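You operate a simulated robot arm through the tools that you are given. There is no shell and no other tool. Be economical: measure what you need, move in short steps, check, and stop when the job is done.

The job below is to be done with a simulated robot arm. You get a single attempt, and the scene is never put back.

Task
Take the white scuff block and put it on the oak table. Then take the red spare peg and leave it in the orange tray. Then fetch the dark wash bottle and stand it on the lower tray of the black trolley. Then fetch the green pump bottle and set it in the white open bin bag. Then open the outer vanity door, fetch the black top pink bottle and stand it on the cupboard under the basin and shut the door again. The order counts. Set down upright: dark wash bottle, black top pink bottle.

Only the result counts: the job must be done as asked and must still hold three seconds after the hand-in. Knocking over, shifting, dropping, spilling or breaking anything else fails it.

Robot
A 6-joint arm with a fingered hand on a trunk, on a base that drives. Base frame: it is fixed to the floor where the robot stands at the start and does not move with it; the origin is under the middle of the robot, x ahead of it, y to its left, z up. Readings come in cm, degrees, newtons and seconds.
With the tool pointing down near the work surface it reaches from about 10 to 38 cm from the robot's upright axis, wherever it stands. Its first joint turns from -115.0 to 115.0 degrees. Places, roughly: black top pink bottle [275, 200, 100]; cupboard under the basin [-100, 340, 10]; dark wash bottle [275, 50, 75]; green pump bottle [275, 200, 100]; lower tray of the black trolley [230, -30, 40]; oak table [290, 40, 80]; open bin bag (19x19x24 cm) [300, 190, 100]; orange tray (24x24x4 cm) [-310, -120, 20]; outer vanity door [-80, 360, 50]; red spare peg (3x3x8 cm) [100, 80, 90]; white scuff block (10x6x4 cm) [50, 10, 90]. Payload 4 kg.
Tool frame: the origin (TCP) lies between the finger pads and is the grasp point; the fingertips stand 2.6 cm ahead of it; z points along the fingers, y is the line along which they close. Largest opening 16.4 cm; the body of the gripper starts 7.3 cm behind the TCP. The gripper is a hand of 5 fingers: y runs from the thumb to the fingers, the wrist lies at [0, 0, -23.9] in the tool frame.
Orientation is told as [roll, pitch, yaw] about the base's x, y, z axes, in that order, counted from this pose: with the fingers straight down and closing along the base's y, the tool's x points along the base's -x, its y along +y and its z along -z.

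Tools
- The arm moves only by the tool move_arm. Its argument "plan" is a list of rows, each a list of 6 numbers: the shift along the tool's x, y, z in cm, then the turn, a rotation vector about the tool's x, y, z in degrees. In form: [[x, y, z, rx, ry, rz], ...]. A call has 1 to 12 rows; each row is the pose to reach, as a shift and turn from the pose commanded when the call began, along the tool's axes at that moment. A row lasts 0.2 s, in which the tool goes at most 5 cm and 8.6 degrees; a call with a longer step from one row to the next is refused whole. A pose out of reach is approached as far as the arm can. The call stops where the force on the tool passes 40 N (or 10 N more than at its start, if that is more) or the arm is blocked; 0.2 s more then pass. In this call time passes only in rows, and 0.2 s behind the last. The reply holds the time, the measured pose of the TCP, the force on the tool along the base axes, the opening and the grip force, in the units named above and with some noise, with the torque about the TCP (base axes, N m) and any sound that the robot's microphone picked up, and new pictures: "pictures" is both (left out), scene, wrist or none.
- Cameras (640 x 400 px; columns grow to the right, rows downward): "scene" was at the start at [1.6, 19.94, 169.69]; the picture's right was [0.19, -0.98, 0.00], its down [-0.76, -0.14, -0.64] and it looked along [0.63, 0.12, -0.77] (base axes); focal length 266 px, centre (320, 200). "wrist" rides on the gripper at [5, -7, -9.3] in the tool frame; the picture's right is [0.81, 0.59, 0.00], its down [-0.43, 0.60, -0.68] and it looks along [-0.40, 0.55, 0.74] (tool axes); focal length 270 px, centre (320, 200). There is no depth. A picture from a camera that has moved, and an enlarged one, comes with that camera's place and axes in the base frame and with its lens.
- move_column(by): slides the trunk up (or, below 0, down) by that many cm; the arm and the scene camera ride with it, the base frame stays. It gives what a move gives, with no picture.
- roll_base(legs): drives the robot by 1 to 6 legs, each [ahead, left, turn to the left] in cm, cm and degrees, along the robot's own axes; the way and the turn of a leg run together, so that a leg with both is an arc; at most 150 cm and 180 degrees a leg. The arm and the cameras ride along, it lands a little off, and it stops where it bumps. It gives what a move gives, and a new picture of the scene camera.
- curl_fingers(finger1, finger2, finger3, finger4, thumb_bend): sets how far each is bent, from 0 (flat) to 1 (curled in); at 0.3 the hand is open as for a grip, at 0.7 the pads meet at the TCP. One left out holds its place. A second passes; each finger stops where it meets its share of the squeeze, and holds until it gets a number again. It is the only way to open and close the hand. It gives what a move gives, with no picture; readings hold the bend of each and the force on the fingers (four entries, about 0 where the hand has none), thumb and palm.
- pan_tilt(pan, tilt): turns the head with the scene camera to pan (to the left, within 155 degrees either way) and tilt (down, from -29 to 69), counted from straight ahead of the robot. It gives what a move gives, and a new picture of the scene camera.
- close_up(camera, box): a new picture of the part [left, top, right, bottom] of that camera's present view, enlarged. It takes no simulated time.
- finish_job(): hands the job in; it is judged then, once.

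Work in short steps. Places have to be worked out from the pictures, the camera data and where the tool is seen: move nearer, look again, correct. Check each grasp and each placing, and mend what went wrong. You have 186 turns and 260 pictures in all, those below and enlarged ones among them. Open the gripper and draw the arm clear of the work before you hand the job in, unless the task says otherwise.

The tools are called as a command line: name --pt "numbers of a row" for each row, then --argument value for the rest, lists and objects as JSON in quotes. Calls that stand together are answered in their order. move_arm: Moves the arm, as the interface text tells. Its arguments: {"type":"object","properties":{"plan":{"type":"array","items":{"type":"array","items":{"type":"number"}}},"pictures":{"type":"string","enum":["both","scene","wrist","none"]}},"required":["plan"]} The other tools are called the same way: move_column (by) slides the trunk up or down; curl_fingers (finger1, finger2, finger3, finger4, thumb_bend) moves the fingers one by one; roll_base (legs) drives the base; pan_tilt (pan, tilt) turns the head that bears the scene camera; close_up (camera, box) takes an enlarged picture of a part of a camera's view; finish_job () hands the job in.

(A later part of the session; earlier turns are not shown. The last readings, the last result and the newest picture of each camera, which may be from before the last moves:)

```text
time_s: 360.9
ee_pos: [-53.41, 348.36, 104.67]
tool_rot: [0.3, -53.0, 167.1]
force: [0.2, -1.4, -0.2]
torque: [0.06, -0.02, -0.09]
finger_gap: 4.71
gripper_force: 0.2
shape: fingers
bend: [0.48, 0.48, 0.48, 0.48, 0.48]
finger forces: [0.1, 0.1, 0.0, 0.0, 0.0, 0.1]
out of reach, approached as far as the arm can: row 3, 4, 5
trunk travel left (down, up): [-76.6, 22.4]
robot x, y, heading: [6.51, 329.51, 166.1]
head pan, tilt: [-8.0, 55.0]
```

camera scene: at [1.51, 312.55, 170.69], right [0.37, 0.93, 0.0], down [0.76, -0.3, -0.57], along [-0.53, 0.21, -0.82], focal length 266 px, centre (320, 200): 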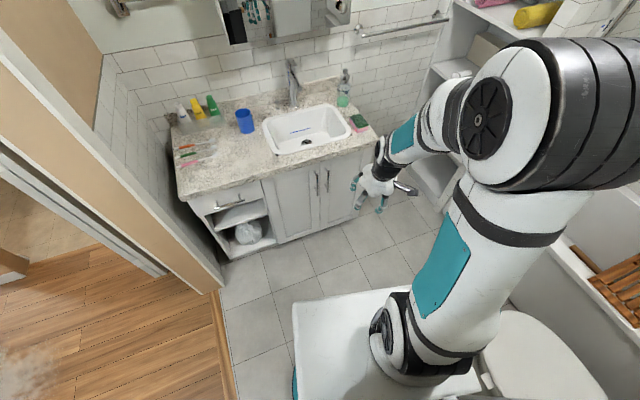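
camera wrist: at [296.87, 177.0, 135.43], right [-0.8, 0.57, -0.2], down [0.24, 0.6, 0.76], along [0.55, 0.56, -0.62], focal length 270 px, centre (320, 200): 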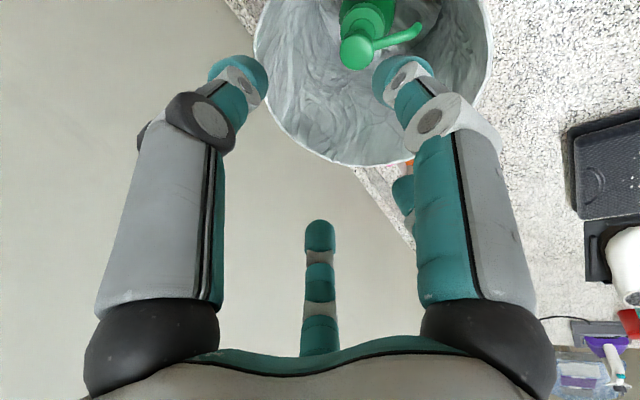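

Tilt is good. I'll spin 18°, set the digits (thumb and finger 2 as pincer, 3 and 4 curled away), and lower to the handle's height.

move_arm --pt "0 0 0 0 0 6" --pt "0 0 0 0 0 12" --pt "0 0 0 0 0 18" --pictures "none"

curl_fingers --finger1 0.2 --finger2 0.52 --finger3 1.0 --finger4 1.0 --thumb_bend 0.52

move_column --by -40

roll_base --legs '[[8, 6.8, 0]]'

close_up --camera "wrist" --box '[0, 0, 640, 400]'

```text
time_s: 361.7
ee_pos: [-53.34, 348.45, 104.72]
tool_rot: [22.4, -49.5, 139.5]
force: [0.4, -0.1, -0.3]
torque: [0.0, 0.02, -0.02]
finger_gap: 4.72
gripper_force: 0.2
shape: fingers
bend: [0.48, 0.48, 0.48, 0.48, 0.48]
finger forces: [0.0, 0.0, 0.0, 0.1, 0.1, 0.0]
trunk travel left (down, up): [-76.6, 22.4]
robot x, y, heading: [6.56, 329.34, 166.0]
head pan, tilt: [-8.0, 55.0]
```

```text
time_s: 362.7
ee_pos: [-53.38, 348.43, 104.73]
tool_rot: [22.2, -49.5, 139.5]
force: [0.1, 0.9, 0.1]
torque: [-0.02, -0.04, -0.03]
finger_gap: 8.42
gripper_force: 0.0
shape: fingers
bend: [0.2, 0.52, 0.96, 0.96, 0.52]
finger forces: [0.0, 0.1, 0.0, 0.0, 0.0, 0.1]
trunk travel left (down, up): [-76.6, 22.4]
robot x, y, heading: [6.45, 329.28, 166.3]
head pan, tilt: [-8.0, 55.0]
```

```text
time_s: 366.5
ee_pos: [-53.36, 348.29, 64.66]
tool_rot: [22.2, -49.5, 139.7]
force: [-0.5, 0.0, -0.4]
torque: [0.01, -0.02, -0.01]
finger_gap: 8.43
gripper_force: 0.1
shape: fingers
bend: [0.2, 0.52, 0.96, 0.96, 0.52]
finger forces: [0.0, 0.1, 0.0, 0.1, 0.0, 0.0]
trunk travel left (down, up): [-36.6, 62.4]
robot x, y, heading: [6.53, 329.49, 166.3]
head pan, tilt: [-8.0, 55.0]
```

```text
time_s: 367.7
ee_pos: [-62.6, 343.71, 64.61]
tool_rot: [22.2, -49.5, 139.4]
force: [0.3, 0.7, -1.1]
torque: [-0.01, 0.01, -0.01]
finger_gap: 8.44
gripper_force: 0.1
shape: fingers
bend: [0.2, 0.52, 0.96, 0.96, 0.52]
finger forces: [0.0, 0.0, 0.0, 0.0, 0.1, 0.0]
trunk travel left (down, up): [-36.6, 62.4]
robot x, y, heading: [-2.78, 324.57, 166.1]
head pan, tilt: [-8.0, 55.0]
camera scene: at [-7.89, 307.78, 130.69], right [0.37, 0.93, 0.0], down [0.76, -0.31, -0.57], along [-0.53, 0.21, -0.82], focal length 266 px, centre (320, 200)
```

scene: 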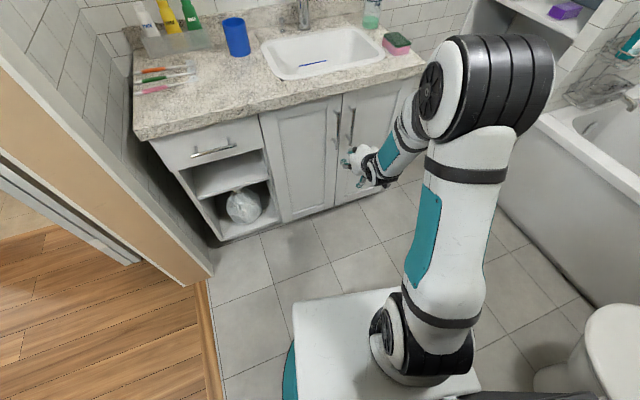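

```text
1.00 times, centred on (320, 200) of wrist
camera zoom: at [-50.29, 346.15, 64.69], right [0.17, -0.86, -0.47], down [0.09, -0.46, 0.88], along [-0.98, -0.2, 0.0], focal length 270 px, centre (320, 200)
```

zoom: 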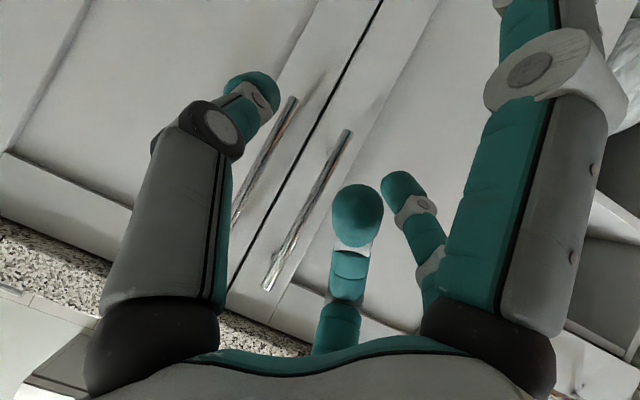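

Outer handle confirmed at (−77, 347.3), with thumb to its +y side and finger 2 between the bars. Rolling 11 cm ahead, then the last bit by arm with force watch.

roll_base --legs '[[11, 0, 0]]'

move_arm --pt "-0.85 0.3 1.2 0 0 0" --pt "-1.7 0.6 2.4 0 0 0" --pictures "wrist"

```text
time_s: 368.9
ee_pos: [-73.22, 346.4, 64.64]
tool_rot: [22.3, -49.5, 139.3]
force: [3.1, 4.0, -0.2]
torque: [0.1, -0.08, 0.06]
finger_gap: 8.45
gripper_force: 2.0
shape: fingers
bend: [0.2, 0.54, 0.96, 0.96, 0.52]
finger forces: [0.0, 4.4, 0.0, 0.1, 0.0, 0.1]
trunk travel left (down, up): [-36.6, 62.4]
robot x, y, heading: [-13.68, 327.05, 166.0]
head pan, tilt: [-8.0, 55.0]
camera scene: at [-18.5, 310.44, 130.69], right [0.37, 0.93, 0.0], down [0.76, -0.31, -0.57], along [-0.53, 0.21, -0.82], focal length 266 px, centre (320, 200)
```

scene: 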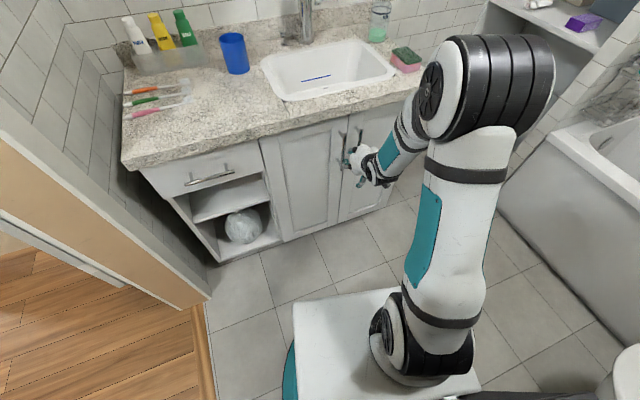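

```text
time_s: 369.5
ee_pos: [-75.81, 347.43, 64.71]
tool_rot: [22.1, -49.4, 139.2]
force: [19.7, 14.3, 1.7]
torque: [0.14, -0.23, 1.13]
finger_gap: 8.45
gripper_force: 11.1
shape: fingers
bend: [0.2, 0.59, 0.96, 0.96, 0.52]
finger forces: [0.0, 22.5, 0.0, 0.0, 0.0, 0.0]
trunk travel left (down, up): [-36.6, 62.4]
robot x, y, heading: [-13.12, 327.1, 166.0]
head pan, tilt: [-8.0, 55.0]
camera wrist: at [-63.52, 349.74, 64.76], right [0.17, -0.87, -0.47], down [0.08, -0.46, 0.88], along [-0.98, -0.19, -0.01], focal length 270 px, centre (320, 200)
```

wrist: 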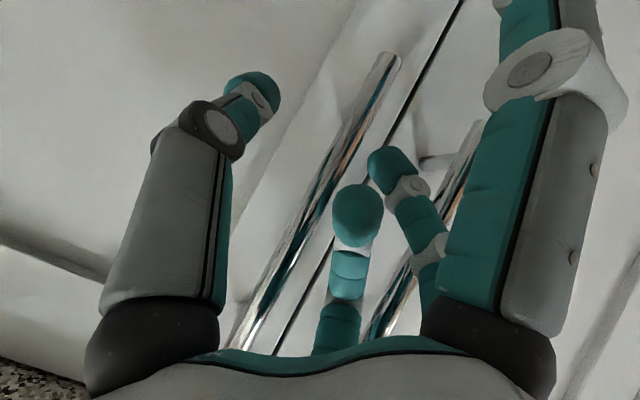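

Finger 2 presses on the neighbouring bar. I'll ease back 1 cm and close thumb and finger 2 onto the outer bar.

move_arm --pt "0.6 -0.2 -0.8 0 0 0" --pictures "none"

curl_fingers --finger2 0.75 --thumb_bend 0.75

close_up --camera "wrist" --box '[0, 0, 640, 400]'

```text
time_s: 369.9
ee_pos: [-75.15, 347.0, 64.79]
tool_rot: [22.4, -49.7, 139.2]
force: [6.2, 13.6, -0.4]
torque: [0.16, -0.03, 0.3]
finger_gap: 8.44
gripper_force: 6.7
shape: fingers
bend: [0.2, 0.6, 0.96, 0.96, 0.52]
finger forces: [0.0, 14.2, 0.0, 0.0, 0.0, 0.1]
trunk travel left (down, up): [-36.6, 62.4]
robot x, y, heading: [-13.43, 327.35, 166.0]
head pan, tilt: [-8.0, 55.0]
```

```text
time_s: 370.9
ee_pos: [-75.15, 346.96, 64.69]
tool_rot: [22.3, -49.6, 139.4]
force: [-1.6, 6.4, -1.3]
torque: [0.1, 0.01, 0.01]
finger_gap: 8.42
gripper_force: 3.2
shape: fingers
bend: [0.2, 0.74, 0.97, 0.97, 0.67]
finger forces: [0.0, 0.1, 0.0, 0.0, 6.6, 0.1]
trunk travel left (down, up): [-36.6, 62.4]
robot x, y, heading: [-13.1, 327.52, 166.0]
head pan, tilt: [-8.0, 55.0]
```

```text
1.00 times, centred on (320, 200) of wrist
camera zoom: at [-62.76, 349.38, 64.67], right [0.17, -0.87, -0.47], down [0.09, -0.46, 0.88], along [-0.98, -0.19, 0.0], focal length 270 px, centre (320, 200)
```

zoom: 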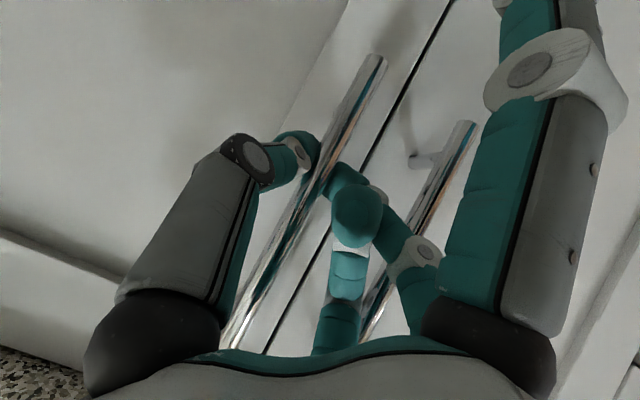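

Thumb presses the bar from one side; finger 2's tip seems to be passing behind it. I'll curl finger 2 further to hook the bar.

curl_fingers --finger2 0.9 --thumb_bend 0.8

close_up --camera "wrist" --box '[160, 60, 480, 260]'

```text
time_s: 371.9
ee_pos: [-75.19, 346.99, 64.62]
tool_rot: [22.2, -49.4, 139.3]
force: [-3.9, 11.9, -5.2]
torque: [0.13, 0.02, -0.03]
finger_gap: 8.44
gripper_force: 9.2
shape: fingers
bend: [0.2, 0.77, 0.97, 0.97, 0.66]
finger forces: [0.0, 4.2, 0.1, 0.1, 13.7, 0.0]
trunk travel left (down, up): [-36.6, 62.4]
robot x, y, heading: [-13.04, 327.18, 166.1]
head pan, tilt: [-8.0, 55.0]
```

```text
2.00 times, centred on (320, 160) of wrist
camera zoom: at [-62.76, 349.42, 64.63], right [0.17, -0.87, -0.47], down [0.09, -0.46, 0.88], along [-0.98, -0.19, -0.01], focal length 541 px, centre (320, 280)
```

zoom: 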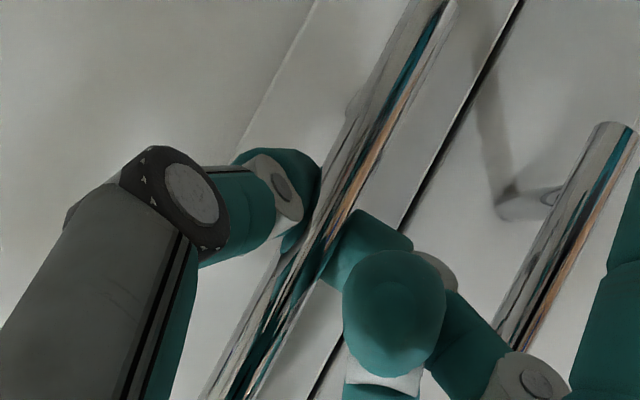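

The bar is pinched between thumb and finger 2. I'll pull back 5 cm (slightly right) and check.

roll_base --legs '[[-5, -2, 0]]'

close_up --camera "wrist" --box '[0, 0, 640, 400]'

```text
time_s: 372.9
ee_pos: [-69.81, 347.9, 64.76]
tool_rot: [22.5, -49.6, 139.2]
force: [-12.7, 30.5, 2.2]
torque: [0.47, 0.17, 0.17]
finger_gap: 8.38
gripper_force: 17.1
shape: fingers
bend: [0.2, 0.79, 0.97, 0.97, 0.65]
finger forces: [0.0, 0.9, 0.0, 0.0, 32.9, 0.1]
trunk travel left (down, up): [-36.6, 62.4]
robot x, y, heading: [-8.02, 327.64, 166.0]
head pan, tilt: [-8.0, 55.0]
camera scene: at [-13.18, 311.36, 130.72], right [0.37, 0.93, 0.0], down [0.76, -0.31, -0.57], along [-0.53, 0.21, -0.82], focal length 266 px, centre (320, 200)
```

scene: 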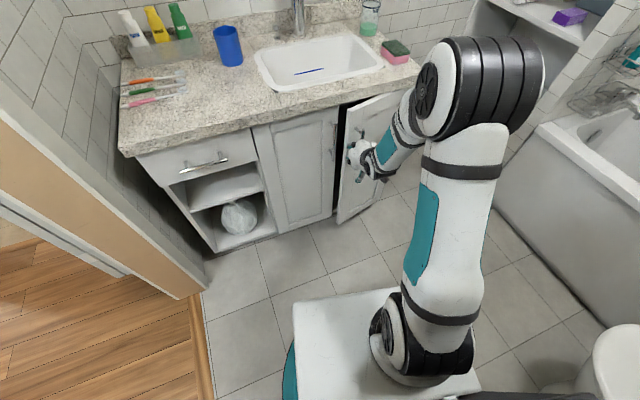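

```text
1.00 times, centred on (320, 200) of wrist
camera zoom: at [-57.44, 350.29, 64.75], right [0.17, -0.87, -0.47], down [0.09, -0.46, 0.88], along [-0.98, -0.19, 0.0], focal length 270 px, centre (320, 200)
```

zoom: 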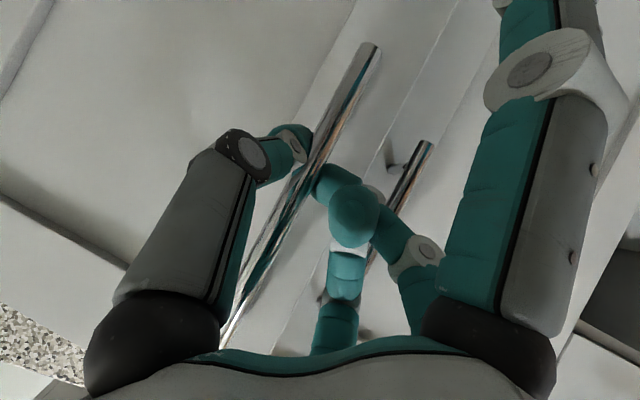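

The door is following (open ~5 cm). Side force says I should move more to +y, along the arc. Continuing.

roll_base --legs '[[-5.3, -6.5, 0]]'

```text
time_s: 373.9
ee_pos: [-62.98, 352.8, 64.86]
tool_rot: [22.3, -49.7, 139.2]
force: [-2.0, 2.1, -2.8]
torque: [0.02, 0.03, 0.0]
finger_gap: 8.51
gripper_force: 3.4
shape: fingers
bend: [0.2, 0.79, 0.97, 0.97, 0.67]
finger forces: [0.0, 0.0, 0.0, 0.1, 6.6, 0.0]
trunk travel left (down, up): [-36.6, 62.4]
robot x, y, heading: [-0.97, 332.94, 165.8]
head pan, tilt: [-8.0, 55.0]
camera scene: at [-6.43, 316.09, 130.69], right [0.38, 0.93, 0.0], down [0.76, -0.31, -0.57], along [-0.53, 0.22, -0.82], focal length 266 px, centre (320, 200)
```

scene: 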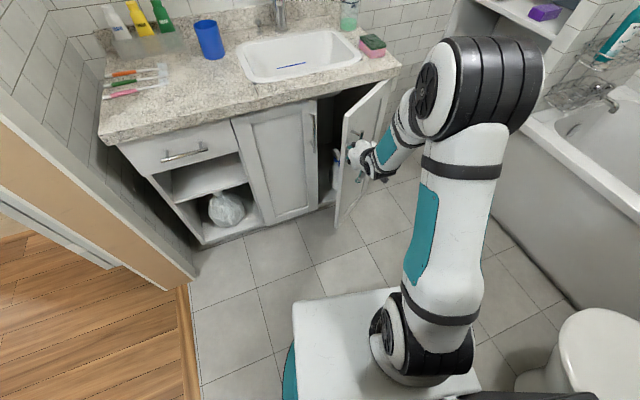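

The door is ~40° open and follows well. To stay clear of the toilet brush I'll finish the swing with the arm moving along the arc.

move_arm --pt "-0.3 -4 -1.3 0 0 0" --pt "-0.6 -7.5 -2.3 0 0 0" --pt "-0.9 -10.5 -2.9 0 0 0" --pt "-1.6 -13.7 -3.1 0 0 0" --pt "-2.4 -16.8 -3.3 0 0 0" --pictures "scene"

```text
time_s: 375.0
ee_pos: [-55.36, 365.28, 64.7]
tool_rot: [22.5, -49.7, 138.8]
force: [17.6, -6.4, 16.7]
torque: [-1.09, 0.32, -0.01]
finger_gap: 8.52
gripper_force: 62.7
shape: fingers
bend: [0.2, 0.79, 0.99, 0.98, 0.72]
finger forces: [0.1, 0.0, 125.0, 0.0, 0.0, 0.1]
trunk travel left (down, up): [-36.6, 62.4]
robot x, y, heading: [-1.14, 332.94, 166.1]
head pan, tilt: [-8.0, 55.0]
stopped in row 5: the force on the tool passed its limit (the readings are from after the stop); the commanded pose is now the measured one
camera scene: at [-6.07, 315.88, 130.69], right [0.38, 0.93, 0.0], down [0.76, -0.31, -0.58], along [-0.53, 0.22, -0.82], focal length 266 px, centre (320, 200)
```

scene: 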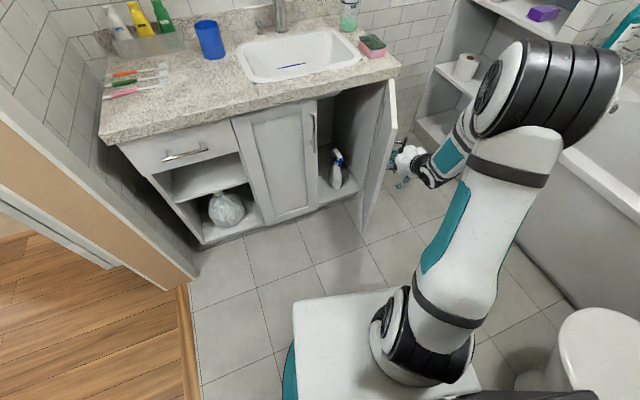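

The door is open ~75°. I'll open the pincer and draw the hand back.

curl_fingers --finger2 0.4 --thumb_bend 0.35

move_arm --pt "0.5 0 -2 0 0 0" --pt "1 0 -5 0 0 0" --pt "2 -1 -9 0 0 0"

```text
time_s: 376.0
ee_pos: [-55.35, 365.3, 64.7]
tool_rot: [22.4, -49.5, 139.0]
force: [24.0, -11.6, 18.4]
torque: [-0.46, 0.16, 0.55]
finger_gap: 9.4
gripper_force: 61.5
shape: fingers
bend: [0.2, 0.62, 0.99, 0.98, 0.35]
finger forces: [0.0, 17.0, 105.4, 0.0, 0.1, 0.0]
trunk travel left (down, up): [-36.6, 62.4]
robot x, y, heading: [-0.95, 332.94, 165.8]
head pan, tilt: [-8.0, 55.0]
```

```text
time_s: 376.8
ee_pos: [-46.93, 364.07, 68.21]
tool_rot: [22.4, -49.7, 139.1]
force: [0.2, -1.0, 0.0]
torque: [0.02, 0.02, 0.0]
finger_gap: 9.39
gripper_force: 0.0
shape: fingers
bend: [0.2, 0.4, 0.98, 0.97, 0.35]
finger forces: [0.0, 0.0, 0.0, 0.0, 0.0, 0.1]
trunk travel left (down, up): [-36.6, 62.4]
robot x, y, heading: [-1.0, 332.85, 166.3]
head pan, tilt: [-8.0, 55.0]
camera scene: at [-6.35, 316.04, 130.68], right [0.38, 0.93, 0.0], down [0.76, -0.31, -0.57], along [-0.53, 0.22, -0.82], focal length 266 px, centre (320, 200)
camera wrist: at [-34.68, 366.33, 68.2], right [0.17, -0.87, -0.47], down [0.09, -0.46, 0.88], along [-0.98, -0.19, 0.0], focal length 270 px, centre (320, 200)
```

scene: 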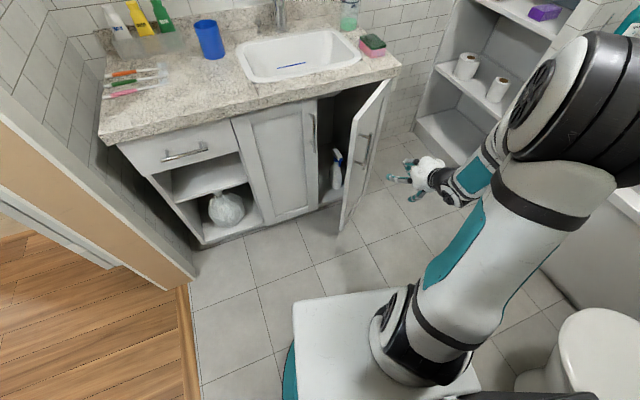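
wrist: 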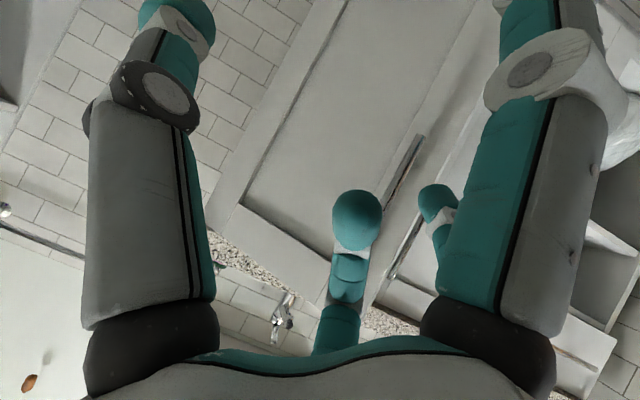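

Released; the door rests ~55° open with a spray bottle just inside. I'll go round to its inner side (closed fist) and push it wide open with base moves.

curl_fingers --finger1 0.65 --finger2 0.65 --finger3 0.65 --finger4 0.65 --thumb_bend 0.65

roll_base --legs '[[-10, 0, 0], [0, 20, 0], [26, 0, 0]]'

```text
time_s: 377.8
ee_pos: [-47.01, 363.93, 68.29]
tool_rot: [22.4, -49.6, 139.1]
force: [1.0, 0.5, 0.2]
torque: [0.02, 0.0, -0.01]
finger_gap: 0.63
gripper_force: 0.2
shape: fingers
bend: [0.65, 0.65, 0.65, 0.65, 0.65]
finger forces: [0.0, 0.0, 0.1, 0.0, 0.1, 0.0]
trunk travel left (down, up): [-36.6, 62.4]
robot x, y, heading: [-1.18, 332.89, 165.8]
head pan, tilt: [-8.0, 55.0]
```

```text
time_s: 379.0
ee_pos: [-38.48, 361.85, 68.23]
tool_rot: [22.5, -49.6, 139.5]
force: [0.3, 0.2, 0.0]
torque: [0.01, -0.01, 0.01]
finger_gap: 0.63
gripper_force: 0.1
shape: fingers
bend: [0.65, 0.65, 0.65, 0.65, 0.65]
finger forces: [0.0, 0.0, 0.1, 0.0, 0.0, 0.0]
trunk travel left (down, up): [-36.6, 62.4]
robot x, y, heading: [7.75, 331.19, 166.2]
head pan, tilt: [-8.0, 55.0]
stopped in leg 1: the robot was blocked; the commanded pose is now the measured one
camera scene: at [2.62, 314.22, 130.69], right [0.37, 0.93, 0.0], down [0.76, -0.3, -0.57], along [-0.53, 0.21, -0.82], focal length 266 px, centre (320, 200)
```

scene: 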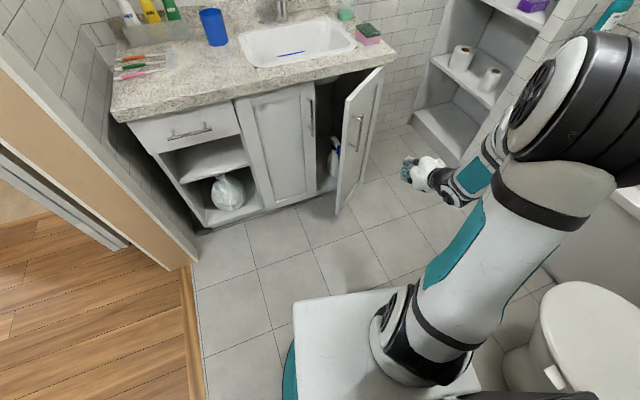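

Blocked at the back after ~9 cm. I'll look behind to the right at what I touched.

pan_tilt --pan -120 --tilt 55

```text
time_s: 380.9
ee_pos: [-38.44, 361.89, 68.31]
tool_rot: [22.4, -49.6, 139.5]
force: [-0.7, 0.2, -0.4]
torque: [-0.01, -0.06, -0.04]
finger_gap: 0.6
gripper_force: 0.1
shape: fingers
bend: [0.65, 0.65, 0.65, 0.65, 0.65]
finger forces: [0.1, 0.0, 0.0, 0.1, 0.0, 0.1]
trunk travel left (down, up): [-36.6, 62.4]
robot x, y, heading: [7.98, 331.06, 166.1]
head pan, tilt: [-120.0, 55.0]
camera scene: at [14.28, 316.81, 130.69], right [0.73, -0.69, 0.0], down [-0.56, -0.59, -0.57], along [0.39, 0.42, -0.82], focal length 266 px, centre (320, 200)
```

scene: 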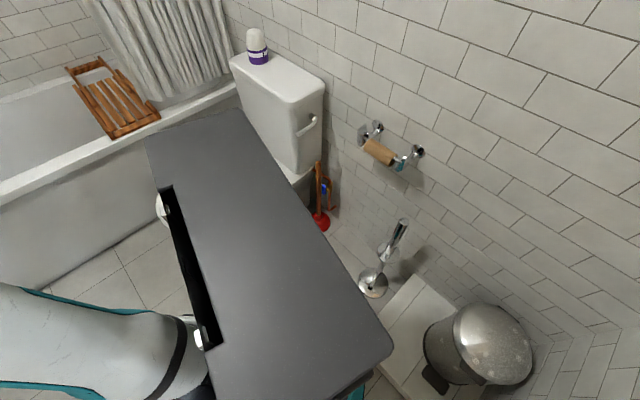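

It was probably the flat bathroom scale behind me; I won't back further. I'll go ahead, left, turn left 15° and slide the fist to the inner side of the door (now ~33° open).

roll_base --legs '[[8, 0, 0], [0, 12, 0], [0, 0, 15], [14, 0, 0]]'

pan_tilt --pan -12 --tilt 55

```text
time_s: 384.6
ee_pos: [-69.11, 338.06, 68.28]
tool_rot: [22.5, -49.6, 155.0]
force: [-0.4, 0.0, 0.3]
torque: [0.0, -0.02, 0.03]
finger_gap: 0.62
gripper_force: 0.0
shape: fingers
bend: [0.65, 0.65, 0.65, 0.65, 0.65]
finger forces: [0.0, 0.0, 0.0, 0.0, 0.1, 0.1]
trunk travel left (down, up): [-36.6, 62.4]
robot x, y, heading: [-16.32, 321.07, -178.0]
head pan, tilt: [-120.0, 55.0]
camera scene: at [-6.15, 308.81, 130.69], right [0.88, -0.47, 0.0], down [-0.39, -0.72, -0.57], along [0.27, 0.51, -0.82], focal length 266 px, centre (320, 200)
```

scene: 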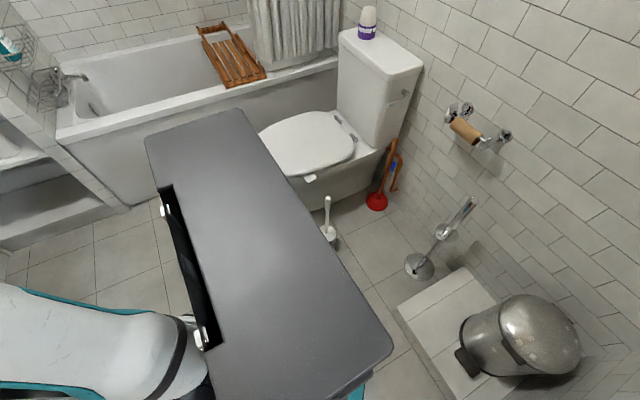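

```text
time_s: 386.4
ee_pos: [-69.11, 338.1, 68.21]
tool_rot: [22.4, -49.7, 155.0]
force: [0.0, 0.7, -0.2]
torque: [-0.01, 0.03, -0.02]
finger_gap: 0.61
gripper_force: 0.0
shape: fingers
bend: [0.65, 0.65, 0.65, 0.65, 0.65]
finger forces: [0.0, 0.1, 0.0, 0.0, 0.0, 0.0]
trunk travel left (down, up): [-36.6, 62.4]
robot x, y, heading: [-16.31, 320.78, -178.1]
head pan, tilt: [-12.0, 55.0]
camera scene: at [-16.65, 303.7, 130.69], right [0.17, 0.98, 0.0], down [0.81, -0.14, -0.57], along [-0.56, 0.1, -0.82], focal length 266 px, centre (320, 200)
```

scene: 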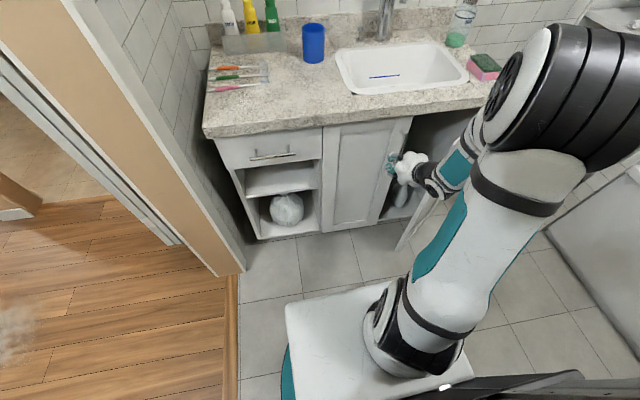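

The hand is inside the door's swing. Sweeping right (+y) to push the door wide.

roll_base --legs '[[0, -20, 0], [-4, -4, 0]]'

```text
time_s: 387.7
ee_pos: [-68.9, 348.03, 67.9]
tool_rot: [22.7, -48.8, 154.5]
force: [1.5, -0.8, -0.4]
torque: [-0.06, 0.09, -0.31]
finger_gap: 0.55
gripper_force: 0.0
shape: fingers
bend: [0.65, 0.65, 0.65, 0.65, 0.65]
finger forces: [0.0, 0.1, 0.1, 0.0, 0.1, 0.1]
trunk travel left (down, up): [-36.6, 62.4]
robot x, y, heading: [-16.66, 330.92, -177.4]
head pan, tilt: [-12.0, 55.0]
stopped in leg 1: the force on the tool passed its limit (the readings are from after the stop); the commanded pose is now the measured one
camera scene: at [-16.91, 313.89, 130.68], right [0.17, 0.98, 0.0], down [0.81, -0.14, -0.57], along [-0.56, 0.1, -0.82], focal length 266 px, centre (320, 200)
```

scene: 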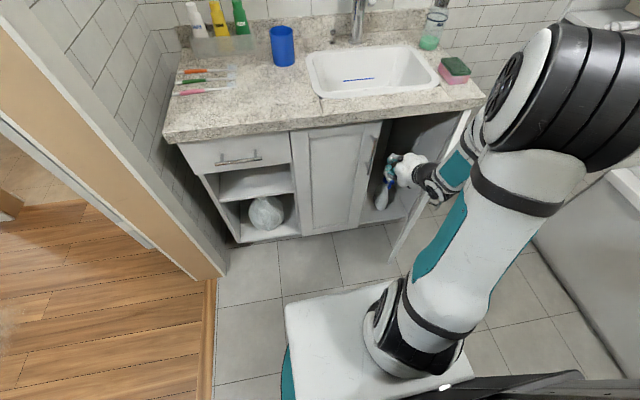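

The door moved to ~50°, then a force limit stopped me. Continuing in small steps.

roll_base --legs '[[-2, -4, 0], [-1, -4, 0], [-1, -4, 0], [-1, -4, 0]]'

```text
time_s: 388.5
ee_pos: [-67.65, 349.81, 67.69]
tool_rot: [23.0, -48.3, 154.3]
force: [2.0, -1.5, -1.1]
torque: [0.03, 0.02, -0.32]
finger_gap: 0.58
gripper_force: 0.1
shape: fingers
bend: [0.65, 0.65, 0.65, 0.65, 0.65]
finger forces: [0.0, 0.1, 0.0, 0.0, 0.0, 0.0]
trunk travel left (down, up): [-36.6, 62.4]
robot x, y, heading: [-15.5, 333.05, -177.7]
head pan, tilt: [-12.0, 55.0]
stopped in leg 1: the robot was blocked; the commanded pose is now the measured one
camera scene: at [-15.86, 315.91, 130.68], right [0.17, 0.98, 0.0], down [0.81, -0.14, -0.57], along [-0.57, 0.1, -0.82], focal length 266 px, centre (320, 200)
```

scene: 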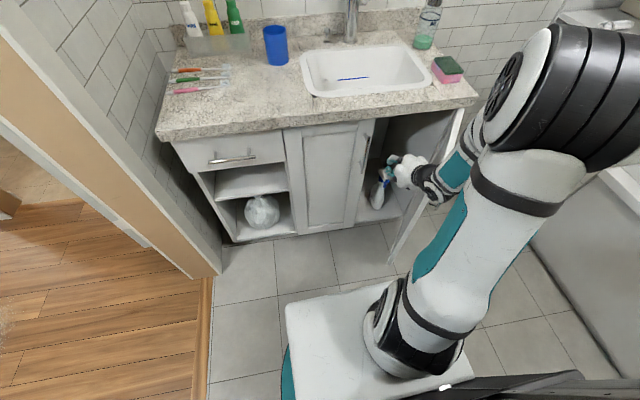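

The wrist side meets the door's edge; I'll push with the arm instead, moving right and slightly back.

move_arm --pt "0 -3 -1 0 0 0" --pt "0 -6 -2.2 0 0 0" --pt "0 -9 -3.4 0 0 0" --pt "0 -12 -5 0 0 0" --pt "0 -15 -7 0 0 0" --pictures "scene"

```text
time_s: 388.9
ee_pos: [-66.03, 352.18, 67.02]
tool_rot: [23.1, -47.6, 153.8]
force: [10.9, -5.8, -1.1]
torque: [-0.02, 0.08, -1.47]
finger_gap: 0.58
gripper_force: 0.0
shape: fingers
bend: [0.65, 0.65, 0.65, 0.65, 0.65]
finger forces: [0.1, 0.1, 0.0, 0.0, 0.0, 0.0]
trunk travel left (down, up): [-36.6, 62.4]
robot x, y, heading: [-15.46, 332.86, -178.1]
head pan, tilt: [-12.0, 55.0]
stopped in row 2: the force on the tool passed its limit (the readings are from after the stop); the commanded pose is now the measured one
camera scene: at [-15.74, 315.78, 130.66], right [0.17, 0.98, 0.0], down [0.81, -0.14, -0.57], along [-0.57, 0.1, -0.82], focal length 266 px, centre (320, 200)
```

scene: 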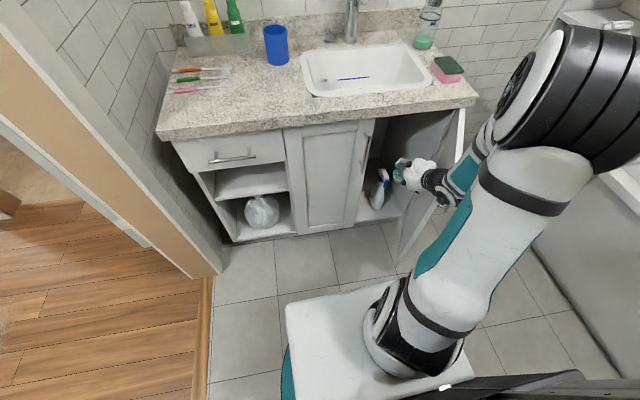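

It works but the force limit trips at speed. I'll push in slow 1 cm rows along the door's arc.

move_arm --pt "0.2 -0.9 -0.7 0 0 0" --pt "0.4 -1.8 -1.4 0 0 0" --pt "0.6 -2.7 -2.1 0 0 0" --pt "0.8 -3.6 -2.8 0 0 0" --pt "1.0 -4.5 -3.5 0 0 0" --pt "1.1 -5.4 -4.2 0 0 0" --pt "1.2 -6.4 -4.8 0 0 0" --pt "1.2 -7.4 -5.4 0 0 0" --pt "1.2 -8.4 -6 0 0 0" --pt "1.2 -9.4 -6.4 0 0 0" --pt "1.2 -10.4 -6.8 0 0 0" --pt "1.2 -11.4 -7 0 0 0" --pictures "scene"

```text
time_s: 391.5
ee_pos: [-58.36, 363.28, 67.54]
tool_rot: [23.0, -47.7, 153.9]
force: [-0.2, 0.7, 0.3]
torque: [-0.01, 0.02, -0.01]
finger_gap: 0.58
gripper_force: 0.1
shape: fingers
bend: [0.65, 0.65, 0.65, 0.65, 0.65]
finger forces: [0.1, 0.0, 0.0, 0.1, 0.1, 0.1]
trunk travel left (down, up): [-36.6, 62.4]
robot x, y, heading: [-14.85, 333.03, -178.0]
head pan, tilt: [-12.0, 55.0]
camera scene: at [-15.82, 315.88, 130.69], right [0.17, 0.98, 0.0], down [0.81, -0.14, -0.57], along [-0.56, 0.1, -0.82], focal length 266 px, centre (320, 200)
```

scene: 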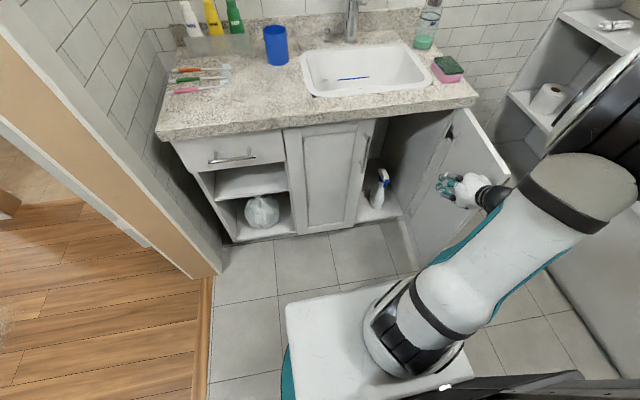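

The door is wide open. I'll draw the arm left away from it, then turn left to face the exit and drive out.

move_arm --pt "1.2 4 0 0 0 0" --pt "2.5 8 0 0 0 0" --pt "3.7 12 0 0 0 0" --pt "5 16 0 0 0 0" --pt "6.2 20 0 0 0 0" --pt "7.4 24 0 0 0 0" --pictures "none"

roll_base --legs '[[0, 0, 88]]'

```text
time_s: 392.9
ee_pos: [-67.37, 342.92, 68.95]
tool_rot: [23.0, -47.7, 153.9]
force: [0.4, 0.1, 0.6]
torque: [0.0, 0.02, 0.01]
finger_gap: 0.58
gripper_force: 0.1
shape: fingers
bend: [0.65, 0.65, 0.65, 0.65, 0.65]
finger forces: [0.0, 0.0, 0.0, 0.1, 0.0, 0.0]
out of reach, approached as far as the arm can: row 3, 4, 5, 6
trunk travel left (down, up): [-36.6, 62.4]
robot x, y, heading: [-15.38, 333.11, -177.9]
head pan, tilt: [-12.0, 55.0]
```

```text
time_s: 397.2
ee_pos: [-24.24, 280.96, 68.95]
tool_rot: [22.9, -47.7, -114.7]
force: [-0.1, -0.2, -0.4]
torque: [0.02, -0.01, 0.02]
finger_gap: 0.59
gripper_force: 0.0
shape: fingers
bend: [0.65, 0.65, 0.65, 0.65, 0.65]
finger forces: [0.1, 0.0, 0.0, 0.0, 0.0, 0.0]
trunk travel left (down, up): [-36.6, 62.4]
robot x, y, heading: [-15.45, 333.07, -86.6]
head pan, tilt: [-12.0, 55.0]
camera scene: at [1.71, 332.91, 130.69], right [-0.99, 0.15, 0.0], down [0.12, 0.81, -0.57], along [-0.09, -0.57, -0.82], focal length 266 px, centre (320, 200)
```

scene: 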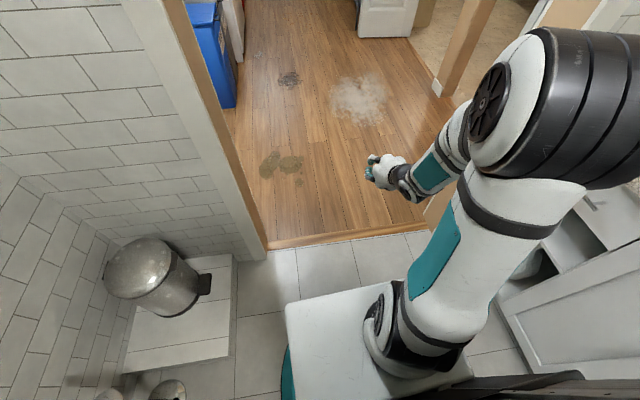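

Exit is clear. I'll raise the hand to bottle height, straighten, drive out and back through the other opening toward the counter.

move_column --by 38

roll_base --legs '[[0, 0, -3.4], [128, 0, 0], [0, 0, 90], [145, 0, 0], [40, -8, 0]]'

```text
time_s: 400.9
ee_pos: [-24.18, 280.9, 107.01]
tool_rot: [23.0, -47.8, -114.8]
force: [0.7, 0.7, -0.3]
torque: [0.0, -0.02, 0.03]
finger_gap: 0.59
gripper_force: 0.1
shape: fingers
bend: [0.65, 0.65, 0.65, 0.65, 0.65]
finger forces: [0.0, 0.1, 0.0, 0.0, 0.0, 0.0]
trunk travel left (down, up): [-74.6, 24.4]
robot x, y, heading: [-15.44, 333.13, -86.6]
head pan, tilt: [-12.0, 55.0]
```

```text
time_s: 420.5
ee_pos: [220.42, 189.61, 106.95]
tool_rot: [23.0, -47.6, -27.7]
force: [-0.8, 0.1, -0.1]
torque: [-0.01, -0.04, 0.01]
finger_gap: 0.61
gripper_force: 0.1
shape: fingers
bend: [0.65, 0.65, 0.65, 0.65, 0.65]
finger forces: [0.0, 0.0, 0.0, 0.0, 0.0, 0.0]
trunk travel left (down, up): [-74.6, 24.4]
robot x, y, heading: [169.04, 201.21, 0.4]
head pan, tilt: [-12.0, 55.0]
camera scene: at [169.82, 218.13, 168.69], right [-0.2, -0.98, 0.0], down [-0.8, 0.16, -0.57], along [0.56, -0.12, -0.82], focal length 266 px, centre (320, 200)
```

scene: 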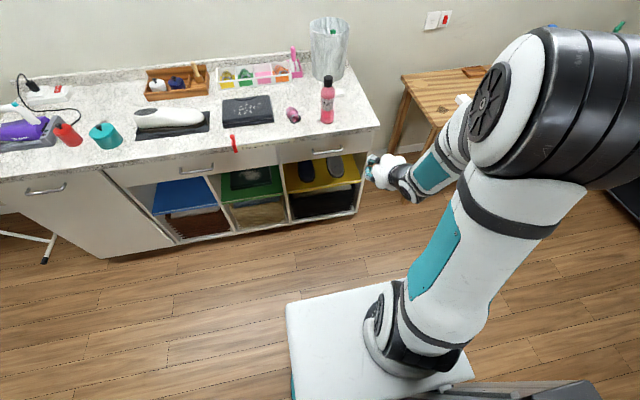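

Pink bottle base at (267.4, 194.7). I'll bring the arm to the same tilted-grasp configuration used before and open the digits.

move_arm --pt "0.4 3.1 2.8 0 0 0" --pt "0.8 6.3 5.6 0 0 0" --pt "1.2 9.4 8.4 0 0 0" --pt "1.5 12.5 11.1 0 -2 0" --pictures "none"

curl_fingers --finger1 0.2 --finger2 0.38 --finger3 0.3 --finger4 0.3 --thumb_bend 0.38

```text
time_s: 421.5
ee_pos: [230.41, 202.39, 102.23]
tool_rot: [23.9, -49.5, -28.8]
force: [0.2, 0.1, 0.5]
torque: [0.02, 0.01, -0.01]
finger_gap: 0.61
gripper_force: 0.0
shape: fingers
bend: [0.65, 0.65, 0.65, 0.65, 0.65]
finger forces: [0.0, 0.0, 0.0, 0.0, 0.0, 0.0]
trunk travel left (down, up): [-74.6, 24.4]
robot x, y, heading: [168.73, 201.22, 0.3]
head pan, tilt: [-12.0, 55.0]
```

```text
time_s: 422.5
ee_pos: [230.37, 202.33, 102.24]
tool_rot: [23.9, -49.5, -28.9]
force: [-0.7, -0.3, 0.7]
torque: [0.0, 0.02, 0.0]
finger_gap: 9.18
gripper_force: 0.0
shape: fingers
bend: [0.2, 0.38, 0.3, 0.3, 0.38]
finger forces: [0.1, 0.0, 0.0, 0.0, 0.1, 0.0]
trunk travel left (down, up): [-74.6, 24.4]
robot x, y, heading: [169.02, 201.22, 0.3]
head pan, tilt: [-12.0, 55.0]
```

Moving in front of the pink bottle for a check.

move_column --by 1

roll_base --legs '[[22, -7.6, -0.3]]'

close_up --camera "wrist" --box '[0, 0, 640, 400]'

```text
time_s: 423.1
ee_pos: [230.49, 202.27, 103.22]
tool_rot: [23.9, -49.5, -28.9]
force: [-0.7, -0.7, -1.2]
torque: [0.0, 0.0, 0.02]
finger_gap: 9.19
gripper_force: 0.0
shape: fingers
bend: [0.2, 0.38, 0.3, 0.3, 0.38]
finger forces: [0.0, 0.0, 0.0, 0.0, 0.0, 0.1]
trunk travel left (down, up): [-75.6, 23.4]
robot x, y, heading: [168.68, 200.92, 0.5]
head pan, tilt: [-12.0, 55.0]
```

```text
time_s: 424.9
ee_pos: [253.33, 194.75, 103.13]
tool_rot: [24.0, -49.5, -29.1]
force: [0.2, 0.0, 0.5]
torque: [0.0, 0.01, 0.01]
finger_gap: 9.16
gripper_force: 0.1
shape: fingers
bend: [0.2, 0.38, 0.3, 0.3, 0.38]
finger forces: [0.0, 0.1, 0.0, 0.0, 0.0, 0.1]
trunk travel left (down, up): [-75.6, 23.4]
robot x, y, heading: [191.7, 193.94, -0.1]
head pan, tilt: [-12.0, 55.0]
camera scene: at [192.75, 210.84, 169.69], right [-0.2, -0.98, 0.0], down [-0.8, 0.17, -0.57], along [0.56, -0.12, -0.82], focal length 266 px, centre (320, 200)
```

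scene: 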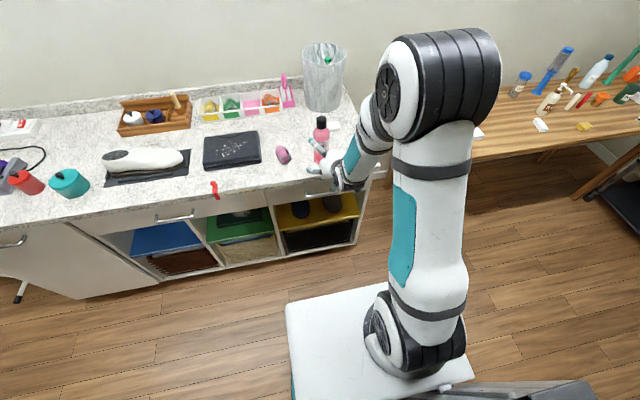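

```text
1.00 times, centred on (320, 200) of wrist
camera zoom: at [241.61, 189.57, 102.95], right [-0.36, 0.81, -0.46], down [-0.2, 0.42, 0.89], along [0.91, 0.41, 0.01], focal length 270 px, centre (320, 200)
```

zoom: 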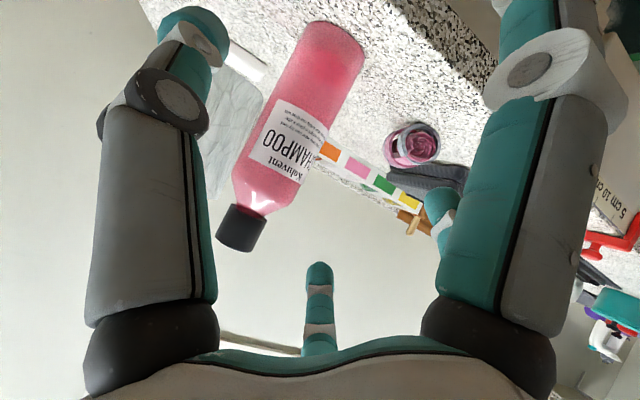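

The bottle is in line at (268.2, 195.2). Advancing 13.8 cm in two legs.

roll_base --legs '[[8, 0.3, 0], [5.8, 0, 0]]'

close_up --camera "wrist" --box '[0, 0, 640, 400]'

```text
time_s: 426.5
ee_pos: [267.24, 195.06, 103.18]
tool_rot: [23.9, -49.5, -29.1]
force: [0.3, -1.3, 0.3]
torque: [0.0, 0.0, 0.02]
finger_gap: 9.16
gripper_force: 0.0
shape: fingers
bend: [0.2, 0.38, 0.3, 0.3, 0.38]
finger forces: [0.0, 0.0, 0.0, 0.1, 0.0, 0.1]
trunk travel left (down, up): [-75.6, 23.4]
robot x, y, heading: [205.42, 194.24, 0.1]
head pan, tilt: [-12.0, 55.0]
camera scene: at [206.71, 211.22, 169.68], right [-0.21, -0.98, 0.0], down [-0.8, 0.17, -0.57], along [0.56, -0.12, -0.82], focal length 266 px, centre (320, 200)
```

scene: 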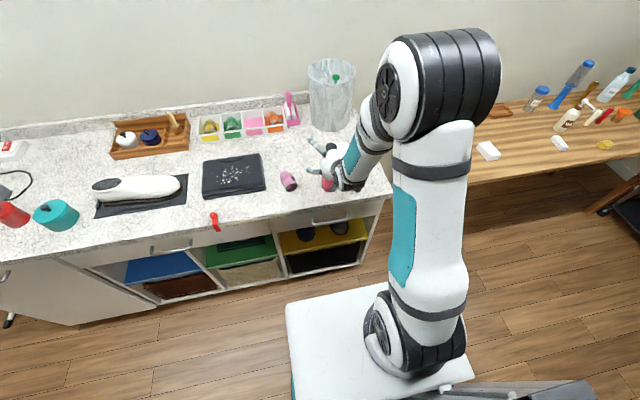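

```text
1.00 times, centred on (320, 200) of wrist
camera zoom: at [255.5, 189.84, 102.93], right [-0.35, 0.81, -0.46], down [-0.19, 0.42, 0.89], along [0.91, 0.4, 0.01], focal length 270 px, centre (320, 200)
```

zoom: 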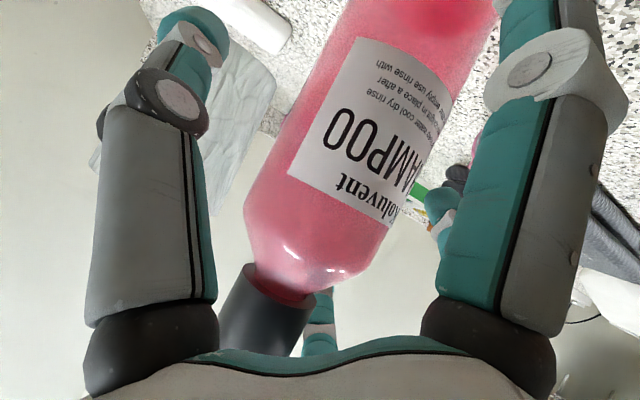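

The bottle is between the digits. Closing thumb and finger 2 first, with 3 and 4 part-way; then tightening.

curl_fingers --finger2 0.6 --finger3 0.5 --finger4 0.5 --thumb_bend 0.6

curl_fingers --finger2 0.75 --finger3 0.65 --finger4 0.65 --thumb_bend 0.75

move_column --by 5

close_up --camera "wrist" --box '[0, 0, 640, 400]'

```text
time_s: 427.5
ee_pos: [267.15, 195.18, 103.16]
tool_rot: [23.9, -49.5, -29.4]
force: [-0.5, 1.1, 0.2]
torque: [-0.01, 0.01, 0.0]
finger_gap: 8.33
gripper_force: 3.2
shape: fingers
bend: [0.2, 0.57, 0.5, 0.5, 0.58]
finger forces: [0.1, 2.9, 0.0, 0.0, 2.8, 0.0]
trunk travel left (down, up): [-75.6, 23.4]
robot x, y, heading: [205.4, 194.2, 0.1]
head pan, tilt: [-12.0, 55.0]
```

```text
time_s: 428.5
ee_pos: [267.08, 194.92, 103.21]
tool_rot: [23.9, -49.5, -29.3]
force: [0.1, -0.7, 0.4]
torque: [-0.08, 0.0, 0.0]
finger_gap: 8.33
gripper_force: 21.6
shape: fingers
bend: [0.2, 0.57, 0.59, 0.62, 0.62]
finger forces: [0.2, 10.1, 11.3, 3.2, 18.2, 0.0]
trunk travel left (down, up): [-75.6, 23.4]
robot x, y, heading: [205.48, 193.8, 0.1]
head pan, tilt: [-12.0, 55.0]
```

```text
time_s: 429.4
ee_pos: [267.13, 194.97, 108.34]
tool_rot: [23.9, -49.5, -29.2]
force: [0.7, 0.2, -1.8]
torque: [0.01, 0.01, 0.04]
finger_gap: 8.31
gripper_force: 21.3
shape: fingers
bend: [0.2, 0.57, 0.59, 0.63, 0.62]
finger forces: [0.0, 10.3, 10.8, 2.9, 17.6, 0.0]
trunk travel left (down, up): [-80.6, 18.4]
robot x, y, heading: [205.37, 194.24, -0.0]
head pan, tilt: [-12.0, 55.0]
```

```text
1.00 times, centred on (320, 200) of wrist
camera zoom: at [255.41, 189.84, 107.98], right [-0.35, 0.81, -0.46], down [-0.19, 0.42, 0.89], along [0.91, 0.4, 0.01], focal length 270 px, centre (320, 200)
```

zoom: 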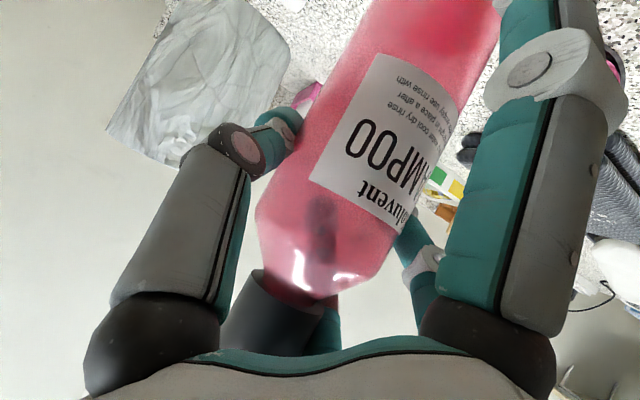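

The pink bottle is held upright. Now back to the bathroom: back off, turn, drive out, sidestep, and turn to face the doorway.

roll_base --legs '[[-30, 0, 0], [0, 0, 180], [100, 0, 0], [75, 0, 0], [0, 18, 0], [0, 0, -90]]'

```text
time_s: 452.2
ee_pos: [-0.57, 227.71, 108.25]
tool_rot: [23.9, -49.4, 63.5]
force: [-0.4, -0.2, -0.5]
torque: [0.02, -0.02, 0.02]
finger_gap: 8.31
gripper_force: 19.1
shape: fingers
bend: [0.2, 0.57, 0.59, 0.64, 0.62]
finger forces: [0.1, 10.2, 9.6, 1.3, 17.2, 0.0]
trunk travel left (down, up): [-80.6, 18.4]
robot x, y, heading: [3.44, 166.13, 92.8]
head pan, tilt: [-12.0, 55.0]
camera scene: at [-13.86, 166.27, 174.69], right [0.99, -0.16, 0.0], down [-0.13, -0.81, -0.57], along [0.09, 0.57, -0.82], focal length 266 px, centre (320, 200)
```

scene: 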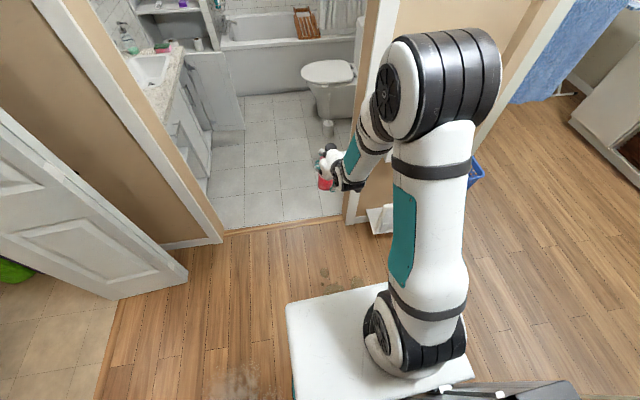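

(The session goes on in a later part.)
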